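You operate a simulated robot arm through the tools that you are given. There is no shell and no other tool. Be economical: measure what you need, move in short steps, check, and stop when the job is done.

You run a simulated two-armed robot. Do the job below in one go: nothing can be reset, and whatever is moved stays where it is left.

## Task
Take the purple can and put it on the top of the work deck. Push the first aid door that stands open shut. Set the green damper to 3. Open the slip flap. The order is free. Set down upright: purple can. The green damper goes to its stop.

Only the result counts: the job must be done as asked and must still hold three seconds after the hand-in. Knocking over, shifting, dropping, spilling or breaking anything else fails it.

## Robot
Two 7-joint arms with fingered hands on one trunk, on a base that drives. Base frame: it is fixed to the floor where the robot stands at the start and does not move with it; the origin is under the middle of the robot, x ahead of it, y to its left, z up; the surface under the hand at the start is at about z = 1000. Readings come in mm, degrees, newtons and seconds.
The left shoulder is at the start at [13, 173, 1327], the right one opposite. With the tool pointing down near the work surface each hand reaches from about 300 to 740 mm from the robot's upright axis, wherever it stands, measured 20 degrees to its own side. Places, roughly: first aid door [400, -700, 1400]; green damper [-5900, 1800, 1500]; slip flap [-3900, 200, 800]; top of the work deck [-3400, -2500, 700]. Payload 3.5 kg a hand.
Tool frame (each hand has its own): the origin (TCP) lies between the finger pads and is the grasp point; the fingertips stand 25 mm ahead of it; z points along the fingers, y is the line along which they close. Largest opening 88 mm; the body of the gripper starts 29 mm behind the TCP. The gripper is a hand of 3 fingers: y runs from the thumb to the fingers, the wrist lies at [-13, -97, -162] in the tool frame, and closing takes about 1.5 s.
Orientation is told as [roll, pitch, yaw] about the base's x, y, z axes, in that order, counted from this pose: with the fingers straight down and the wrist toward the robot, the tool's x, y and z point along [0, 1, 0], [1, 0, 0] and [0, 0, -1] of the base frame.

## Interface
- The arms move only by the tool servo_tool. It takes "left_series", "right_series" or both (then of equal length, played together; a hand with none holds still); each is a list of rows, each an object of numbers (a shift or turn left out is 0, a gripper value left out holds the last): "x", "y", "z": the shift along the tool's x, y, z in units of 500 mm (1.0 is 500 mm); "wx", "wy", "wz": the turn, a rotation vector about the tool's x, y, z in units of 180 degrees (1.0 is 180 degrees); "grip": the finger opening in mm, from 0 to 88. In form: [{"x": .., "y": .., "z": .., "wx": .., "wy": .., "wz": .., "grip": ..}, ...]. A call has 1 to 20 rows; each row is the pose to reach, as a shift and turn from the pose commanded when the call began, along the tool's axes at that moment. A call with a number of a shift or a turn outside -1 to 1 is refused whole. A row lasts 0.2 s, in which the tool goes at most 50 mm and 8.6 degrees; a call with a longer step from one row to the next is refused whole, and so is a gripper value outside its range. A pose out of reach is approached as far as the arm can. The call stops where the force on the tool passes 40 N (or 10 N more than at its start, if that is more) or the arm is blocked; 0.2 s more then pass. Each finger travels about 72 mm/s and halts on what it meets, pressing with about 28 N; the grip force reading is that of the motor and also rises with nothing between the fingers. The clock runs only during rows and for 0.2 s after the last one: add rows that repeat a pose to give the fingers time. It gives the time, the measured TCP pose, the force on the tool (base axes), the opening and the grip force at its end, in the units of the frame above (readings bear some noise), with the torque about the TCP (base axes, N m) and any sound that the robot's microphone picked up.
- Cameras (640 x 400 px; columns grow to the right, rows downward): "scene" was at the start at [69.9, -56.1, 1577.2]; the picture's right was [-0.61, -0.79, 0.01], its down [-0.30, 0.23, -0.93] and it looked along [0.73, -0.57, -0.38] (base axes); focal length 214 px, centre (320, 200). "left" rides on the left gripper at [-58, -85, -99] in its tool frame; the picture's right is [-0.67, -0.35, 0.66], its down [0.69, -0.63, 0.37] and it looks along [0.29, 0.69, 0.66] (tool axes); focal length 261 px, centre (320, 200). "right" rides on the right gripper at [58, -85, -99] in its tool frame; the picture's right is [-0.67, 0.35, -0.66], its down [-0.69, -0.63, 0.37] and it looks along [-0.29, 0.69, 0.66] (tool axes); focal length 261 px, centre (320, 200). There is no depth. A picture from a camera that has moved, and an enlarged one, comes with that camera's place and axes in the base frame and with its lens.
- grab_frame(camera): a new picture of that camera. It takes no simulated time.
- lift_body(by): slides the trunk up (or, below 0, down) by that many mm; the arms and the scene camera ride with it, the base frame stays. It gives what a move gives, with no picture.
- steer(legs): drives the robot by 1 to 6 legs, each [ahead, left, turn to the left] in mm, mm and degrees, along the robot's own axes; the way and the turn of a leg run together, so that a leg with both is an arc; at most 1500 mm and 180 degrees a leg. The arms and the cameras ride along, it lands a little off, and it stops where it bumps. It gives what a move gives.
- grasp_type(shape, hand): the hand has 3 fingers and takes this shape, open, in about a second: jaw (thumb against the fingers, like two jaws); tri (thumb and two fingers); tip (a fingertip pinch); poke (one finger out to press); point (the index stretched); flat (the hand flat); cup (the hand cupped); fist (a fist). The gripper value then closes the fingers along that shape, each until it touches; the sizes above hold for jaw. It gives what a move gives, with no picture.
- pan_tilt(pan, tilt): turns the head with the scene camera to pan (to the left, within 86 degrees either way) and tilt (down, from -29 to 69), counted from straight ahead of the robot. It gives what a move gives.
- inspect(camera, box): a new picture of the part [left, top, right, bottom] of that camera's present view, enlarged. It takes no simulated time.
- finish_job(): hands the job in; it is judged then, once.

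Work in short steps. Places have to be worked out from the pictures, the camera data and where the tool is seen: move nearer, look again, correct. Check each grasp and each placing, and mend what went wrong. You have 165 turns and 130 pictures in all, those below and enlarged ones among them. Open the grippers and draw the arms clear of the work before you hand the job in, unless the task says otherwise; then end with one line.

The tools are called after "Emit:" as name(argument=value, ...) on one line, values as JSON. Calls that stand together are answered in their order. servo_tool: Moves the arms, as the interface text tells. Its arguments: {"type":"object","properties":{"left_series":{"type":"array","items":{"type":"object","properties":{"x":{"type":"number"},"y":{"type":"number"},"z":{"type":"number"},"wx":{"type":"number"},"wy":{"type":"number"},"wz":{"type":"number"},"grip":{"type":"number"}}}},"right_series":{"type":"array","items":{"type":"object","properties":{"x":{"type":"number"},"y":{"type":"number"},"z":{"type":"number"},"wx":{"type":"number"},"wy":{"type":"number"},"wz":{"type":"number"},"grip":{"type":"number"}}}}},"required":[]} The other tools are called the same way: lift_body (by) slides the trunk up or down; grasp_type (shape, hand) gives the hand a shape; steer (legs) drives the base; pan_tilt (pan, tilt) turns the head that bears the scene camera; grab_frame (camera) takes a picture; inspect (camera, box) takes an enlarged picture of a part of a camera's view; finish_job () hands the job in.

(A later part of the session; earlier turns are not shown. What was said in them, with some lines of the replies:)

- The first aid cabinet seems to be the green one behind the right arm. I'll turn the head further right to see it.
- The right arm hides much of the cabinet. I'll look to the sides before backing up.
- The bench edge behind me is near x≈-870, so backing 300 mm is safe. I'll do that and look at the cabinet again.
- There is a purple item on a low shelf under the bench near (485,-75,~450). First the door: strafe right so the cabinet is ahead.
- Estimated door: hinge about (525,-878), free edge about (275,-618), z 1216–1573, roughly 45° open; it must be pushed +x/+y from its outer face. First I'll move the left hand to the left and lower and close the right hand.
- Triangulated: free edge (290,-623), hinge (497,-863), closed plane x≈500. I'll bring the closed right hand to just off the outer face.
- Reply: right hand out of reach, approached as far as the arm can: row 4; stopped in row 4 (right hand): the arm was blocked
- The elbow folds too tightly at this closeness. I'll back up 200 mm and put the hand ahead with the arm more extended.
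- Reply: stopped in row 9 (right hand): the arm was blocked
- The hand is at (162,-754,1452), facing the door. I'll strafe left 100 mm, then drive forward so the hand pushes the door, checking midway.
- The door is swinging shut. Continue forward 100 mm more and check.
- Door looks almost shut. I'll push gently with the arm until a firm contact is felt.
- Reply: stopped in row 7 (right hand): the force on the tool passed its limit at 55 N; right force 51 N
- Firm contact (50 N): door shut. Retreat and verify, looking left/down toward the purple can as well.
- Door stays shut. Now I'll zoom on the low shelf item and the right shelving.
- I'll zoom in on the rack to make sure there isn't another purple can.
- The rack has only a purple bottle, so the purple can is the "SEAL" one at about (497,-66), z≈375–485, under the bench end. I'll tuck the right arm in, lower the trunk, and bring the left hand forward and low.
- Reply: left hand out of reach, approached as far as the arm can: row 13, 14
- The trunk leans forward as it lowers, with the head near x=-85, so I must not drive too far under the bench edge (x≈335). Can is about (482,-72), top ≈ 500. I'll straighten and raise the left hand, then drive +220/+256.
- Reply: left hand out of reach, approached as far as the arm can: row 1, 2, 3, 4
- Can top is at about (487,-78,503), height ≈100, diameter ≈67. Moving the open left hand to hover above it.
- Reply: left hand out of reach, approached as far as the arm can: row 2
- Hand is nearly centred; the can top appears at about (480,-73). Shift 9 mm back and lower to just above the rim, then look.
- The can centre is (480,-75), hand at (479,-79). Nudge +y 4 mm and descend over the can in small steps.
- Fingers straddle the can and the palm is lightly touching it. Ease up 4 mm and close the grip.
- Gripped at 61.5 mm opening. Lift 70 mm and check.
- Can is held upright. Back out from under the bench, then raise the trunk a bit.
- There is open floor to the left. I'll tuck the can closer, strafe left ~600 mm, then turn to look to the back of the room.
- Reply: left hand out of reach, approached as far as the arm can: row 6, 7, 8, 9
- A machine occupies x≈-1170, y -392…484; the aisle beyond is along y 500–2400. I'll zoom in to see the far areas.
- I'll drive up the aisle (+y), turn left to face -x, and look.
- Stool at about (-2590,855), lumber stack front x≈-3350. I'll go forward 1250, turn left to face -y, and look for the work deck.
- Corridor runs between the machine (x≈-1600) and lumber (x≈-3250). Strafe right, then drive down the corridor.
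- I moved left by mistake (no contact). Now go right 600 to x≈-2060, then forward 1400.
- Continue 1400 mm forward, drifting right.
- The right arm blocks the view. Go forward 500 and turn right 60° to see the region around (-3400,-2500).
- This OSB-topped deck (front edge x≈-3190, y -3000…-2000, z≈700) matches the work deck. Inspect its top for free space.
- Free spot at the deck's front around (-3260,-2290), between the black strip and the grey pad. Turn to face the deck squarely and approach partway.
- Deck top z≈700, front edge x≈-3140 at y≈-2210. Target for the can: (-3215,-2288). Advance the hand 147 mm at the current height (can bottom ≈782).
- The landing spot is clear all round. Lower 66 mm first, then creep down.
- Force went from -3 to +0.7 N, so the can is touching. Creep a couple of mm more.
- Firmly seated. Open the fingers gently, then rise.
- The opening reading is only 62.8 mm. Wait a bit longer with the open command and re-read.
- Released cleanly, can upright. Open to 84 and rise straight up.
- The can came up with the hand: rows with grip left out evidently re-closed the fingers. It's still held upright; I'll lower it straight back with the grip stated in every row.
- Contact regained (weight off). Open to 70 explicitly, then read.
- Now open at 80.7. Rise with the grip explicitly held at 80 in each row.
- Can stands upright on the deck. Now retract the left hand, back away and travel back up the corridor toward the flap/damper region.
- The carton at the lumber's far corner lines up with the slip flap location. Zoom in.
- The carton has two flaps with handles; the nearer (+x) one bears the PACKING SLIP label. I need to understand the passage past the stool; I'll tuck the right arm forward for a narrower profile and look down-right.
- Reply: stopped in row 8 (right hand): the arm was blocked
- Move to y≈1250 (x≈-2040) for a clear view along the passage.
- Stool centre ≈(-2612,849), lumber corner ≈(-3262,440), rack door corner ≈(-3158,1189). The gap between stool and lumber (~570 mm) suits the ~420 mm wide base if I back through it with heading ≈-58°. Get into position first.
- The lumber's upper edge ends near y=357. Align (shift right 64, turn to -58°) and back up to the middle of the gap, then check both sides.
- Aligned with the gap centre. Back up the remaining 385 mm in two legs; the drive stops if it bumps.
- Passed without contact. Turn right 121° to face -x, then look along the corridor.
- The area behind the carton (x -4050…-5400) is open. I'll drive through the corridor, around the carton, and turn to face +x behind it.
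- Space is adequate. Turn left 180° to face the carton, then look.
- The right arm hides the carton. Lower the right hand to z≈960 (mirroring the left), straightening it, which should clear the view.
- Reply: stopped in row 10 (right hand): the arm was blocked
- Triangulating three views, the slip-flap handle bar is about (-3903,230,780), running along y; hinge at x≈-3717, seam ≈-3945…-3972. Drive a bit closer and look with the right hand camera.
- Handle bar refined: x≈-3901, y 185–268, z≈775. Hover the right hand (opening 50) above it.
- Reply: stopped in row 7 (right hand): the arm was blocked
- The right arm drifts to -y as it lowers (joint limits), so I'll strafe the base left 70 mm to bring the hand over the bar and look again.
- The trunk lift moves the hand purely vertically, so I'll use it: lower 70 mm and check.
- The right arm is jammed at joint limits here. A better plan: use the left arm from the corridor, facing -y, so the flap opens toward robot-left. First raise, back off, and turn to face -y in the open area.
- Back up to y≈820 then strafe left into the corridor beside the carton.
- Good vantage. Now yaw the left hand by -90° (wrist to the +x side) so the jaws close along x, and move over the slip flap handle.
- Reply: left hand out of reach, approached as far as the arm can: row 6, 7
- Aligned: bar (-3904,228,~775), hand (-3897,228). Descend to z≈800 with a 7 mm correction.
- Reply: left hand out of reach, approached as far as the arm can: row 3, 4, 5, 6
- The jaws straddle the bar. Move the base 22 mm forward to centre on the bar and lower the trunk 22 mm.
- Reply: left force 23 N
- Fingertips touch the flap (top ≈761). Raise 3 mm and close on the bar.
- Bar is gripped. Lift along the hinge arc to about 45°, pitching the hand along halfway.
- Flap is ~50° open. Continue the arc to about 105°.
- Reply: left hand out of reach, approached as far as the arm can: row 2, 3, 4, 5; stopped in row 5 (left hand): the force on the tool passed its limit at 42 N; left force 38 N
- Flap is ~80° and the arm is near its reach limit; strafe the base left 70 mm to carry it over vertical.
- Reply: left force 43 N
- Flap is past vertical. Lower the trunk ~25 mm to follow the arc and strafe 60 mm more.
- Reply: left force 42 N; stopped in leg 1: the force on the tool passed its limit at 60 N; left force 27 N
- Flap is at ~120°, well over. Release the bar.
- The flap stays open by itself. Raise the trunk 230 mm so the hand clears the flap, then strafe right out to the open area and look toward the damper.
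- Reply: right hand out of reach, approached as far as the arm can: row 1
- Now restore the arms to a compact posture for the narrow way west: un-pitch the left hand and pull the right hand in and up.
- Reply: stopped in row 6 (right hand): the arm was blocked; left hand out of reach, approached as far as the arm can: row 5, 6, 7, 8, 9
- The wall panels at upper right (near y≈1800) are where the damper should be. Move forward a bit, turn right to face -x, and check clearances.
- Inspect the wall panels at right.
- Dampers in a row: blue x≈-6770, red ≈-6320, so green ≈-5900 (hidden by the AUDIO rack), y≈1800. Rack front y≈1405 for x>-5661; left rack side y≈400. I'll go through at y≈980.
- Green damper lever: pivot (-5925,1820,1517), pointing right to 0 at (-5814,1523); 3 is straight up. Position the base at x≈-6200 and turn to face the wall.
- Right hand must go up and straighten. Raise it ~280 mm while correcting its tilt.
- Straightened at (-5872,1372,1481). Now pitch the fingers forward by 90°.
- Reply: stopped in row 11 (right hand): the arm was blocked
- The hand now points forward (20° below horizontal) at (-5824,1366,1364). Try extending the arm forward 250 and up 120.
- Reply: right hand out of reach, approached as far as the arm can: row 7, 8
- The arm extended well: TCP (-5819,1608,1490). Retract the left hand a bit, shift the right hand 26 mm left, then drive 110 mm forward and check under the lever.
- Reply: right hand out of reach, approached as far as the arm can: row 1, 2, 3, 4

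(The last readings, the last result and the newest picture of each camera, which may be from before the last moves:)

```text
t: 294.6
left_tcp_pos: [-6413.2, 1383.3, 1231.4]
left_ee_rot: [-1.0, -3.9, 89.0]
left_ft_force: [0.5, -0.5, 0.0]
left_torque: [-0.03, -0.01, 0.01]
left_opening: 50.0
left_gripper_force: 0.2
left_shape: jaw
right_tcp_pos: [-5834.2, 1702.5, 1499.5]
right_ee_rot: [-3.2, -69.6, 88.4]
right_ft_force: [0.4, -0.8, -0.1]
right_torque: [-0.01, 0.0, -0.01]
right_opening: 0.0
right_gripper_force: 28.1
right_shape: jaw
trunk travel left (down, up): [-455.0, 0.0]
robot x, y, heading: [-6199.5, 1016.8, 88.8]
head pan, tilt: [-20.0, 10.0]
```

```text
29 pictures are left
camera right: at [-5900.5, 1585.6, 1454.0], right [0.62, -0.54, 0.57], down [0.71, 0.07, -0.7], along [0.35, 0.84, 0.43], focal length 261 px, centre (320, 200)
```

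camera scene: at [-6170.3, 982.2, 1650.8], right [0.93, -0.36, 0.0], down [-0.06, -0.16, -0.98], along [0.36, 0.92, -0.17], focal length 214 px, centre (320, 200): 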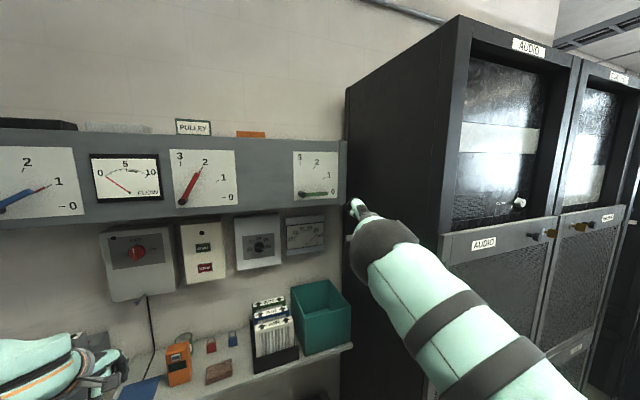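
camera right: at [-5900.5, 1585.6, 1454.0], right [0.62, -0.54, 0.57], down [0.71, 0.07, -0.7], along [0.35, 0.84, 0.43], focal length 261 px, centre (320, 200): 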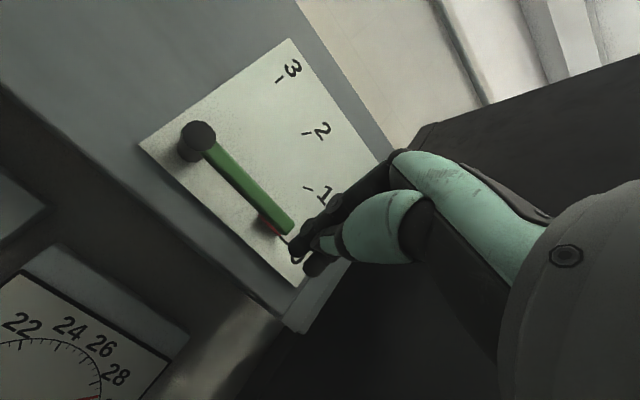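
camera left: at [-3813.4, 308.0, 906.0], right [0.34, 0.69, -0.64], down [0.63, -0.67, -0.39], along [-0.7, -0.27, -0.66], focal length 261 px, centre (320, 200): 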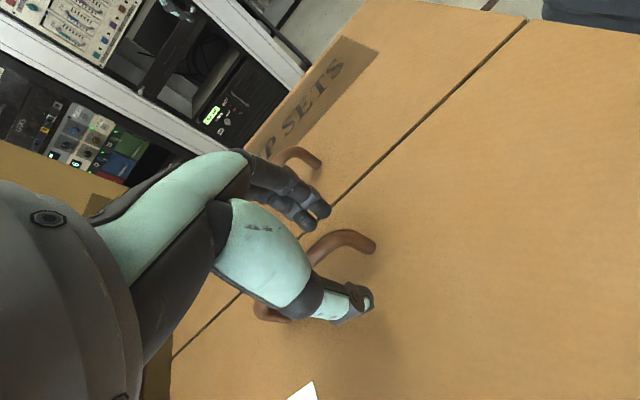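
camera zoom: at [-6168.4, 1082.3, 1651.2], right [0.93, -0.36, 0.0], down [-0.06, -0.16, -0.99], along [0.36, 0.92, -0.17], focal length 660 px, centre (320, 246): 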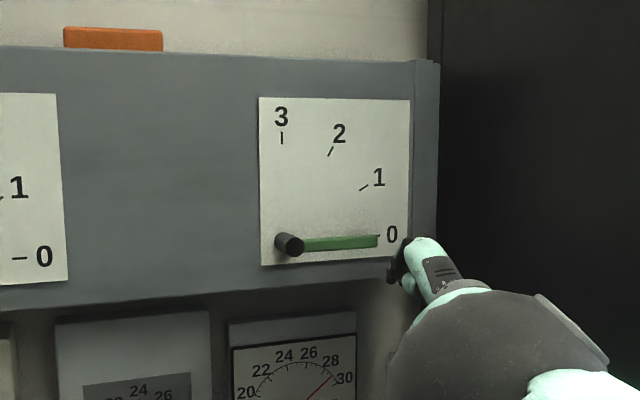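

Hub at (-5921,~1800,1521), lever tip (-5820,~1787,1521), standing ~30 mm off the panel. Lower the fingertips ~18 mm and shift 10 mm left, then drive in 65 mm beneath the lever.

Emit:
servo_tool(right_series=[{"x": 0.01, "y": -0.018, "z": 0.006, "grip": 0}, {"x": 0.02, "y": -0.036, "z": 0.012, "grip": 0}, {"x": 0.02, "y": -0.036, "z": 0.012, "grip": 0}])

Emit:
steer(legs=[[65, 0, 0]])

Emit:
inspect(camera="scene", box=[240, 120, 400, 250])

Emit:
grab_frame(camera="right")

```text
t: 295.4
left_tcp_pos: [-6412.6, 1391.2, 1229.4]
left_ee_rot: [-1.0, -3.5, 88.9]
left_ft_force: [1.0, 0.1, 0.1]
left_torque: [-0.01, -0.02, -0.01]
left_opening: 50.0
left_gripper_force: 0.1
left_shape: jaw
right_tcp_pos: [-5837.4, 1705.7, 1480.1]
right_ee_rot: [-3.4, -69.0, 89.1]
right_ft_force: [0.4, -0.1, 0.4]
right_torque: [0.0, 0.01, -0.01]
right_opening: 0.0
right_gripper_force: 28.1
right_shape: jaw
right hand out of reach, approached as far as the arm can: row 2, 3
trunk travel left (down, up): [-455.0, 0.0]
robot x, y, heading: [-6201.5, 1013.9, 88.9]
head pan, tilt: [-20.0, 10.0]
```

```text
t: 296.4
left_tcp_pos: [-6411.5, 1444.4, 1233.3]
left_ee_rot: [-0.9, -4.2, 89.0]
left_ft_force: [-1.0, 0.1, 0.2]
left_torque: [0.02, 0.0, 0.0]
left_opening: 49.9
left_gripper_force: 0.1
left_shape: jaw
right_tcp_pos: [-5835.1, 1755.0, 1488.3]
right_ee_rot: [-3.4, -69.6, 89.0]
right_ft_force: [-0.2, -0.4, -0.2]
right_torque: [-0.02, 0.03, 0.03]
right_opening: 0.0
right_gripper_force: 27.9
right_shape: jaw
trunk travel left (down, up): [-455.0, 0.0]
robot x, y, heading: [-6201.0, 1080.8, 88.9]
head pan, tilt: [-20.0, 10.0]
```

```text
3.08 times, centred on (320, 185) of scene
camera zoom: at [-6167.0, 1139.8, 1651.6], right [0.93, -0.36, 0.0], down [-0.06, -0.15, -0.99], along [0.36, 0.92, -0.16], focal length 660 px, centre (320, 246)
```

zoom: 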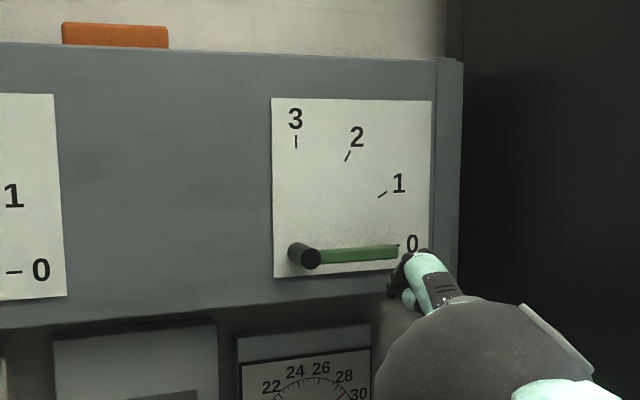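

```text
27 pictures are left
camera right: at [-5900.7, 1637.4, 1442.2], right [0.62, -0.54, 0.57], down [0.71, 0.07, -0.7], along [0.34, 0.84, 0.43], focal length 261 px, centre (320, 200)
```

right: 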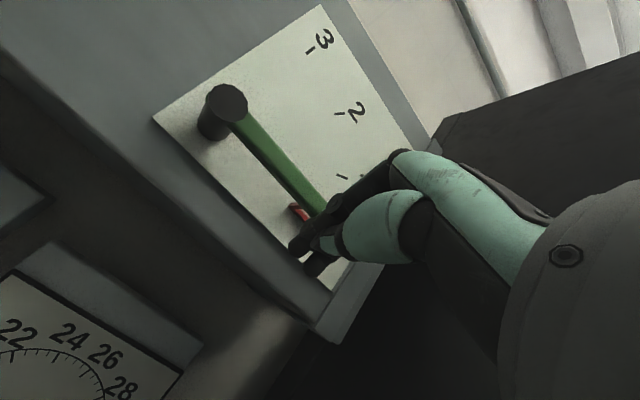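

Fingertips are below the lever but near its end. Shift the base 22 mm left and 10 mm forward, then push upward.

Emit:
steer(legs=[[10, 22, 0]])

Emit:
servo_tool(right_series=[{"y": 0.02, "z": -0.007, "grip": 0}, {"y": 0.04, "z": -0.014, "grip": 0}, {"y": 0.06, "z": -0.021, "grip": 0}, {"y": 0.08, "z": -0.028, "grip": 0}, {"y": 0.1, "z": -0.035, "grip": 0}])

Emit:
inspect(camera="scene", box=[240, 120, 400, 250])

Emit:
grab_frame(camera="right")

```text
t: 297.2
left_tcp_pos: [-6427.9, 1462.5, 1231.7]
left_ee_rot: [-0.7, -3.7, 88.9]
left_ft_force: [-0.4, -0.2, 0.7]
left_torque: [0.02, -0.03, 0.01]
left_opening: 50.0
left_gripper_force: 0.0
left_shape: jaw
right_tcp_pos: [-5849.4, 1774.9, 1480.9]
right_ee_rot: [-2.6, -69.2, 88.0]
right_ft_force: [-0.5, 0.0, 0.9]
right_torque: [0.0, -0.01, 0.05]
right_opening: 0.0
right_gripper_force: 28.4
right_shape: jaw
trunk travel left (down, up): [-455.0, 0.0]
robot x, y, heading: [-6223.3, 1088.5, 89.0]
head pan, tilt: [-20.0, 10.0]
```

```text
t: 298.4
left_tcp_pos: [-6434.2, 1465.7, 1229.6]
left_ee_rot: [-1.0, -3.6, 88.9]
left_ft_force: [0.5, 0.0, -0.4]
left_torque: [-0.02, 0.0, -0.01]
left_opening: 49.9
left_gripper_force: 0.1
left_shape: jaw
right_tcp_pos: [-5855.6, 1780.5, 1532.5]
right_ee_rot: [-3.6, -69.0, 89.1]
right_ft_force: [0.5, 0.8, -1.3]
right_torque: [-0.04, 0.02, 0.0]
right_opening: 0.1
right_gripper_force: 28.1
right_shape: jaw
trunk travel left (down, up): [-455.0, 0.0]
robot x, y, heading: [-6221.0, 1088.1, 88.6]
head pan, tilt: [-20.0, 10.0]
```

```text
3.08 times, centred on (320, 185) of scene
camera zoom: at [-6188.5, 1165.5, 1650.8], right [0.93, -0.36, 0.0], down [-0.06, -0.16, -0.98], along [0.36, 0.92, -0.17], focal length 660 px, centre (320, 246)
```

zoom: 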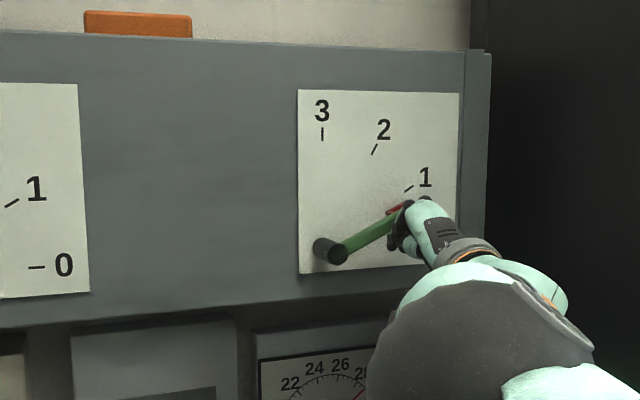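

```text
25 pictures are left
camera right: at [-5921.8, 1662.5, 1489.6], right [0.62, -0.54, 0.57], down [0.71, 0.06, -0.7], along [0.34, 0.84, 0.42], focal length 261 px, centre (320, 200)
```

right: 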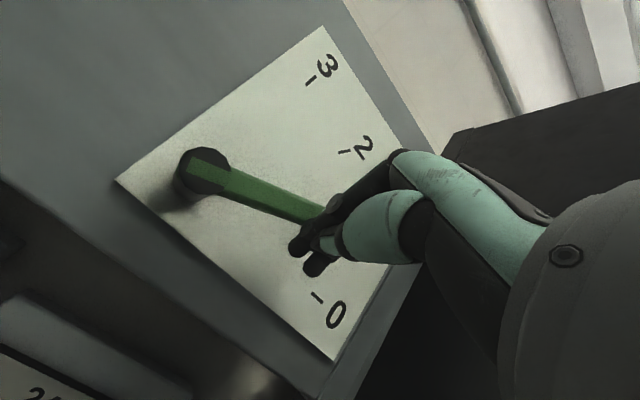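

The lever is moving (now ≈0.9). Continue along the arc up and left toward 3.

Emit:
servo_tool(right_series=[{"x": 0.01, "y": 0.056, "z": -0.022, "grip": 0}, {"x": 0.03, "y": 0.093, "z": -0.037, "grip": 0}, {"x": 0.056, "y": 0.119, "z": -0.048, "grip": 0}, {"x": 0.08, "y": 0.13, "z": -0.054, "grip": 0}, {"x": 0.1, "y": 0.132, "z": -0.057, "grip": 0}, {"x": 0.1, "y": 0.132, "z": -0.057, "grip": 0}])

Emit:
inspect(camera="scene", box=[240, 120, 400, 250])

```text
t: 299.8
left_tcp_pos: [-6431.5, 1466.5, 1229.5]
left_ee_rot: [-0.9, -3.6, 88.9]
left_ft_force: [-0.2, -0.8, -0.4]
left_torque: [-0.02, 0.0, 0.0]
left_opening: 49.7
left_gripper_force: 0.0
left_shape: jaw
right_tcp_pos: [-5906.4, 1780.2, 1604.3]
right_ee_rot: [-3.3, -69.0, 88.8]
right_ft_force: [2.2, 0.0, 0.8]
right_torque: [0.03, -0.01, -0.04]
right_opening: 0.0
right_gripper_force: 27.9
right_shape: jaw
trunk travel left (down, up): [-455.0, 0.0]
robot x, y, heading: [-6222.5, 1090.4, 88.9]
head pan, tilt: [-20.0, 10.0]
```

```text
3.08 times, centred on (320, 185) of scene
camera zoom: at [-6187.1, 1165.8, 1650.7], right [0.93, -0.36, 0.0], down [-0.06, -0.16, -0.98], along [0.36, 0.92, -0.17], focal length 660 px, centre (320, 246)
```

zoom: 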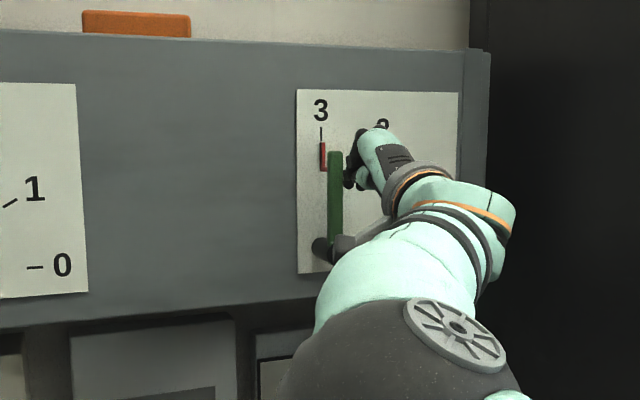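

The pointer aligns with 3. Nudge further left gently to confirm the stop.

Emit:
servo_tool(right_series=[{"x": 0.01, "grip": 0}, {"x": 0.02, "grip": 0}, {"x": 0.03, "grip": 0}, {"x": 0.04, "grip": 0}, {"x": 0.05, "grip": 0}, {"x": 0.06, "grip": 0}])

Emit:
inspect(camera="scene", box=[240, 120, 400, 250])

```text
t: 301.4
left_tcp_pos: [-6427.8, 1464.7, 1231.5]
left_ee_rot: [-0.8, -3.6, 88.7]
left_ft_force: [-0.6, 0.1, 0.2]
left_torque: [-0.07, -0.05, -0.02]
left_opening: 49.8
left_gripper_force: 0.1
left_shape: jaw
right_tcp_pos: [-5909.9, 1784.7, 1584.4]
right_ee_rot: [-3.2, -67.2, 86.5]
right_ft_force: [28.2, -7.4, 5.5]
right_torque: [0.02, -0.18, -0.37]
right_opening: 0.2
right_gripper_force: 27.9
right_shape: jaw
trunk travel left (down, up): [-455.0, 0.0]
robot x, y, heading: [-6224.6, 1089.8, 88.6]
head pan, tilt: [-20.0, 10.0]
stopped in row 6 (right hand): the arm was blocked; the commanded pose is now the measured one
```

```text
3.08 times, centred on (320, 185) of scene
camera zoom: at [-6183.6, 1163.8, 1650.7], right [0.93, -0.37, 0.0], down [-0.07, -0.16, -0.98], along [0.36, 0.92, -0.17], focal length 660 px, centre (320, 246)
```

zoom: 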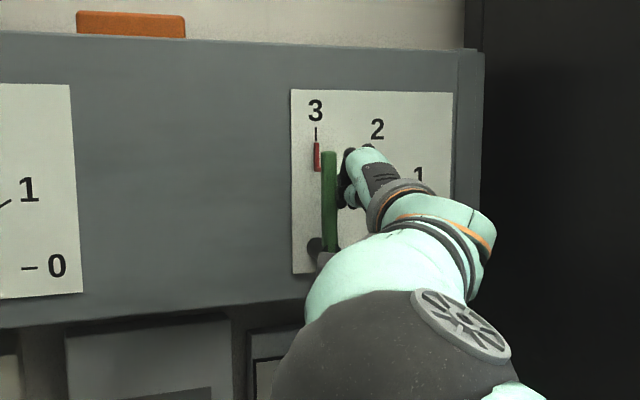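

At the stop (28 N reaction). Withdraw: shift the hand right, then back off.

Emit:
servo_tool(right_series=[{"x": -0.03, "grip": 0}, {"x": -0.06, "grip": 0}, {"x": -0.06, "grip": 0}])

Emit:
steer(legs=[[-350, 0, 0]])

Emit:
inspect(camera="scene", box=[180, 100, 440, 300])

```text
t: 302.2
left_tcp_pos: [-6430.7, 1465.9, 1231.1]
left_ee_rot: [-0.9, -3.5, 88.9]
left_ft_force: [0.2, -0.4, -0.1]
left_torque: [-0.02, 0.05, 0.0]
left_opening: 49.8
left_gripper_force: 0.1
left_shape: jaw
right_tcp_pos: [-5889.4, 1785.3, 1586.1]
right_ee_rot: [-3.5, -67.2, 87.8]
right_ft_force: [-0.2, 1.0, -0.6]
right_torque: [0.01, -0.01, -0.03]
right_opening: 0.0
right_gripper_force: 27.9
right_shape: jaw
trunk travel left (down, up): [-455.0, 0.0]
robot x, y, heading: [-6224.9, 1091.4, 88.7]
head pan, tilt: [-20.0, 10.0]
```

```text
t: 304.5
left_tcp_pos: [-6441.5, 1109.1, 1227.9]
left_ee_rot: [-1.0, -3.4, 89.1]
left_ft_force: [-0.7, 0.6, -0.1]
left_torque: [-0.03, 0.0, -0.04]
left_opening: 50.0
left_gripper_force: 0.0
left_shape: jaw
right_tcp_pos: [-5901.3, 1431.4, 1584.9]
right_ee_rot: [-3.7, -67.1, 88.2]
right_ft_force: [-0.7, -0.3, -0.2]
right_torque: [0.01, -0.01, 0.02]
right_opening: 0.0
right_gripper_force: 28.2
right_shape: jaw
trunk travel left (down, up): [-455.0, 0.0]
robot x, y, heading: [-6234.2, 729.0, 89.1]
head pan, tilt: [-20.0, 10.0]
```

```text
2.00 times, centred on (310, 200) of scene
camera zoom: at [-6196.1, 810.4, 1650.5], right [0.93, -0.36, 0.0], down [-0.06, -0.16, -0.98], along [0.35, 0.92, -0.18], focal length 429 px, centre (340, 200)
```

zoom: 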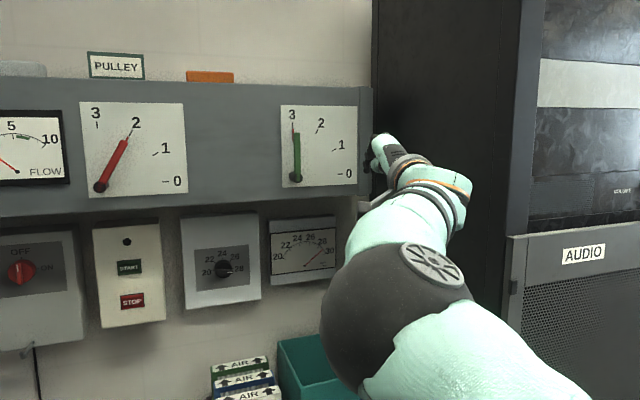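

Green damper reads 3. Open the right gripper and verify the flap from here.

Emit:
servo_tool(right_series=[{"grip": 50}, {"grip": 60}, {"grip": 60}])

Emit:
pan_tilt(pan=-86, tilt=10)

Emit:
grab_frame(camera="scene")

```text
t: 305.3
left_tcp_pos: [-6441.5, 1105.8, 1229.3]
left_ee_rot: [-1.0, -3.5, 89.1]
left_ft_force: [0.1, -0.2, 0.2]
left_torque: [-0.02, -0.04, -0.01]
left_opening: 50.0
left_gripper_force: 0.0
left_shape: jaw
right_tcp_pos: [-5902.5, 1426.9, 1586.7]
right_ee_rot: [-3.6, -67.2, 88.3]
right_ft_force: [0.6, -0.3, 0.6]
right_torque: [-0.01, -0.01, 0.01]
right_opening: 18.6
right_gripper_force: 0.1
right_shape: jaw
trunk travel left (down, up): [-455.0, 0.0]
robot x, y, heading: [-6230.8, 727.8, 88.9]
head pan, tilt: [-20.0, 10.0]
```

```text
t: 306.6
left_tcp_pos: [-6443.2, 1105.8, 1229.2]
left_ee_rot: [-1.0, -3.6, 89.1]
left_ft_force: [0.1, 0.4, 0.1]
left_torque: [-0.01, 0.04, 0.0]
left_opening: 49.7
left_gripper_force: 0.1
left_shape: jaw
right_tcp_pos: [-5902.3, 1427.4, 1585.7]
right_ee_rot: [-3.6, -67.4, 88.2]
right_ft_force: [0.0, -0.3, 0.2]
right_torque: [-0.02, 0.0, 0.02]
right_opening: 59.9
right_gripper_force: 0.0
right_shape: jaw
trunk travel left (down, up): [-455.0, 0.0]
robot x, y, heading: [-6228.3, 727.8, 89.0]
head pan, tilt: [-85.9, 10.0]
```

```text
21 pictures are left
camera scene: at [-6136.8, 724.3, 1650.8], right [0.05, -1.0, 0.0], down [-0.17, -0.01, -0.98], along [0.98, 0.05, -0.17], focal length 214 px, centre (320, 200)
```

scene: 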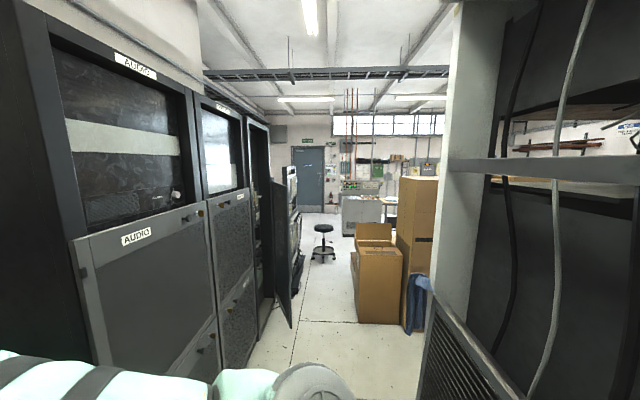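

The flap still stands up. One zoom to confirm its angle and the first-aid door.

Emit:
inspect(camera="scene", box=[310, 140, 450, 330])

```text
2.11 times, centred on (380, 235) of scene
camera zoom: at [-6136.8, 724.3, 1650.8], right [0.05, -1.0, 0.0], down [-0.17, -0.01, -0.98], along [0.98, 0.05, -0.17], focal length 452 px, centre (194, 126)
```

zoom: 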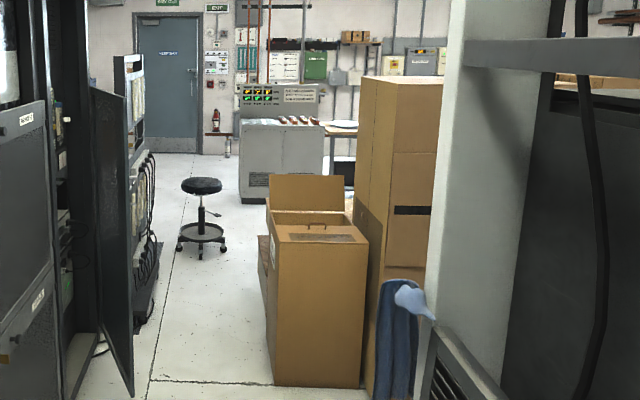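

The flap is open, the door is shut, the damper is at 3, the can is placed, and both arms are clear with the grippers open. Handing in.

Emit:
finish_job()

```text
The job is handed in.
```

The job is handed in: the purple can stands upright on the work deck, the first aid door is shut, the green damper is at its stop on 3, and the slip flap is open.
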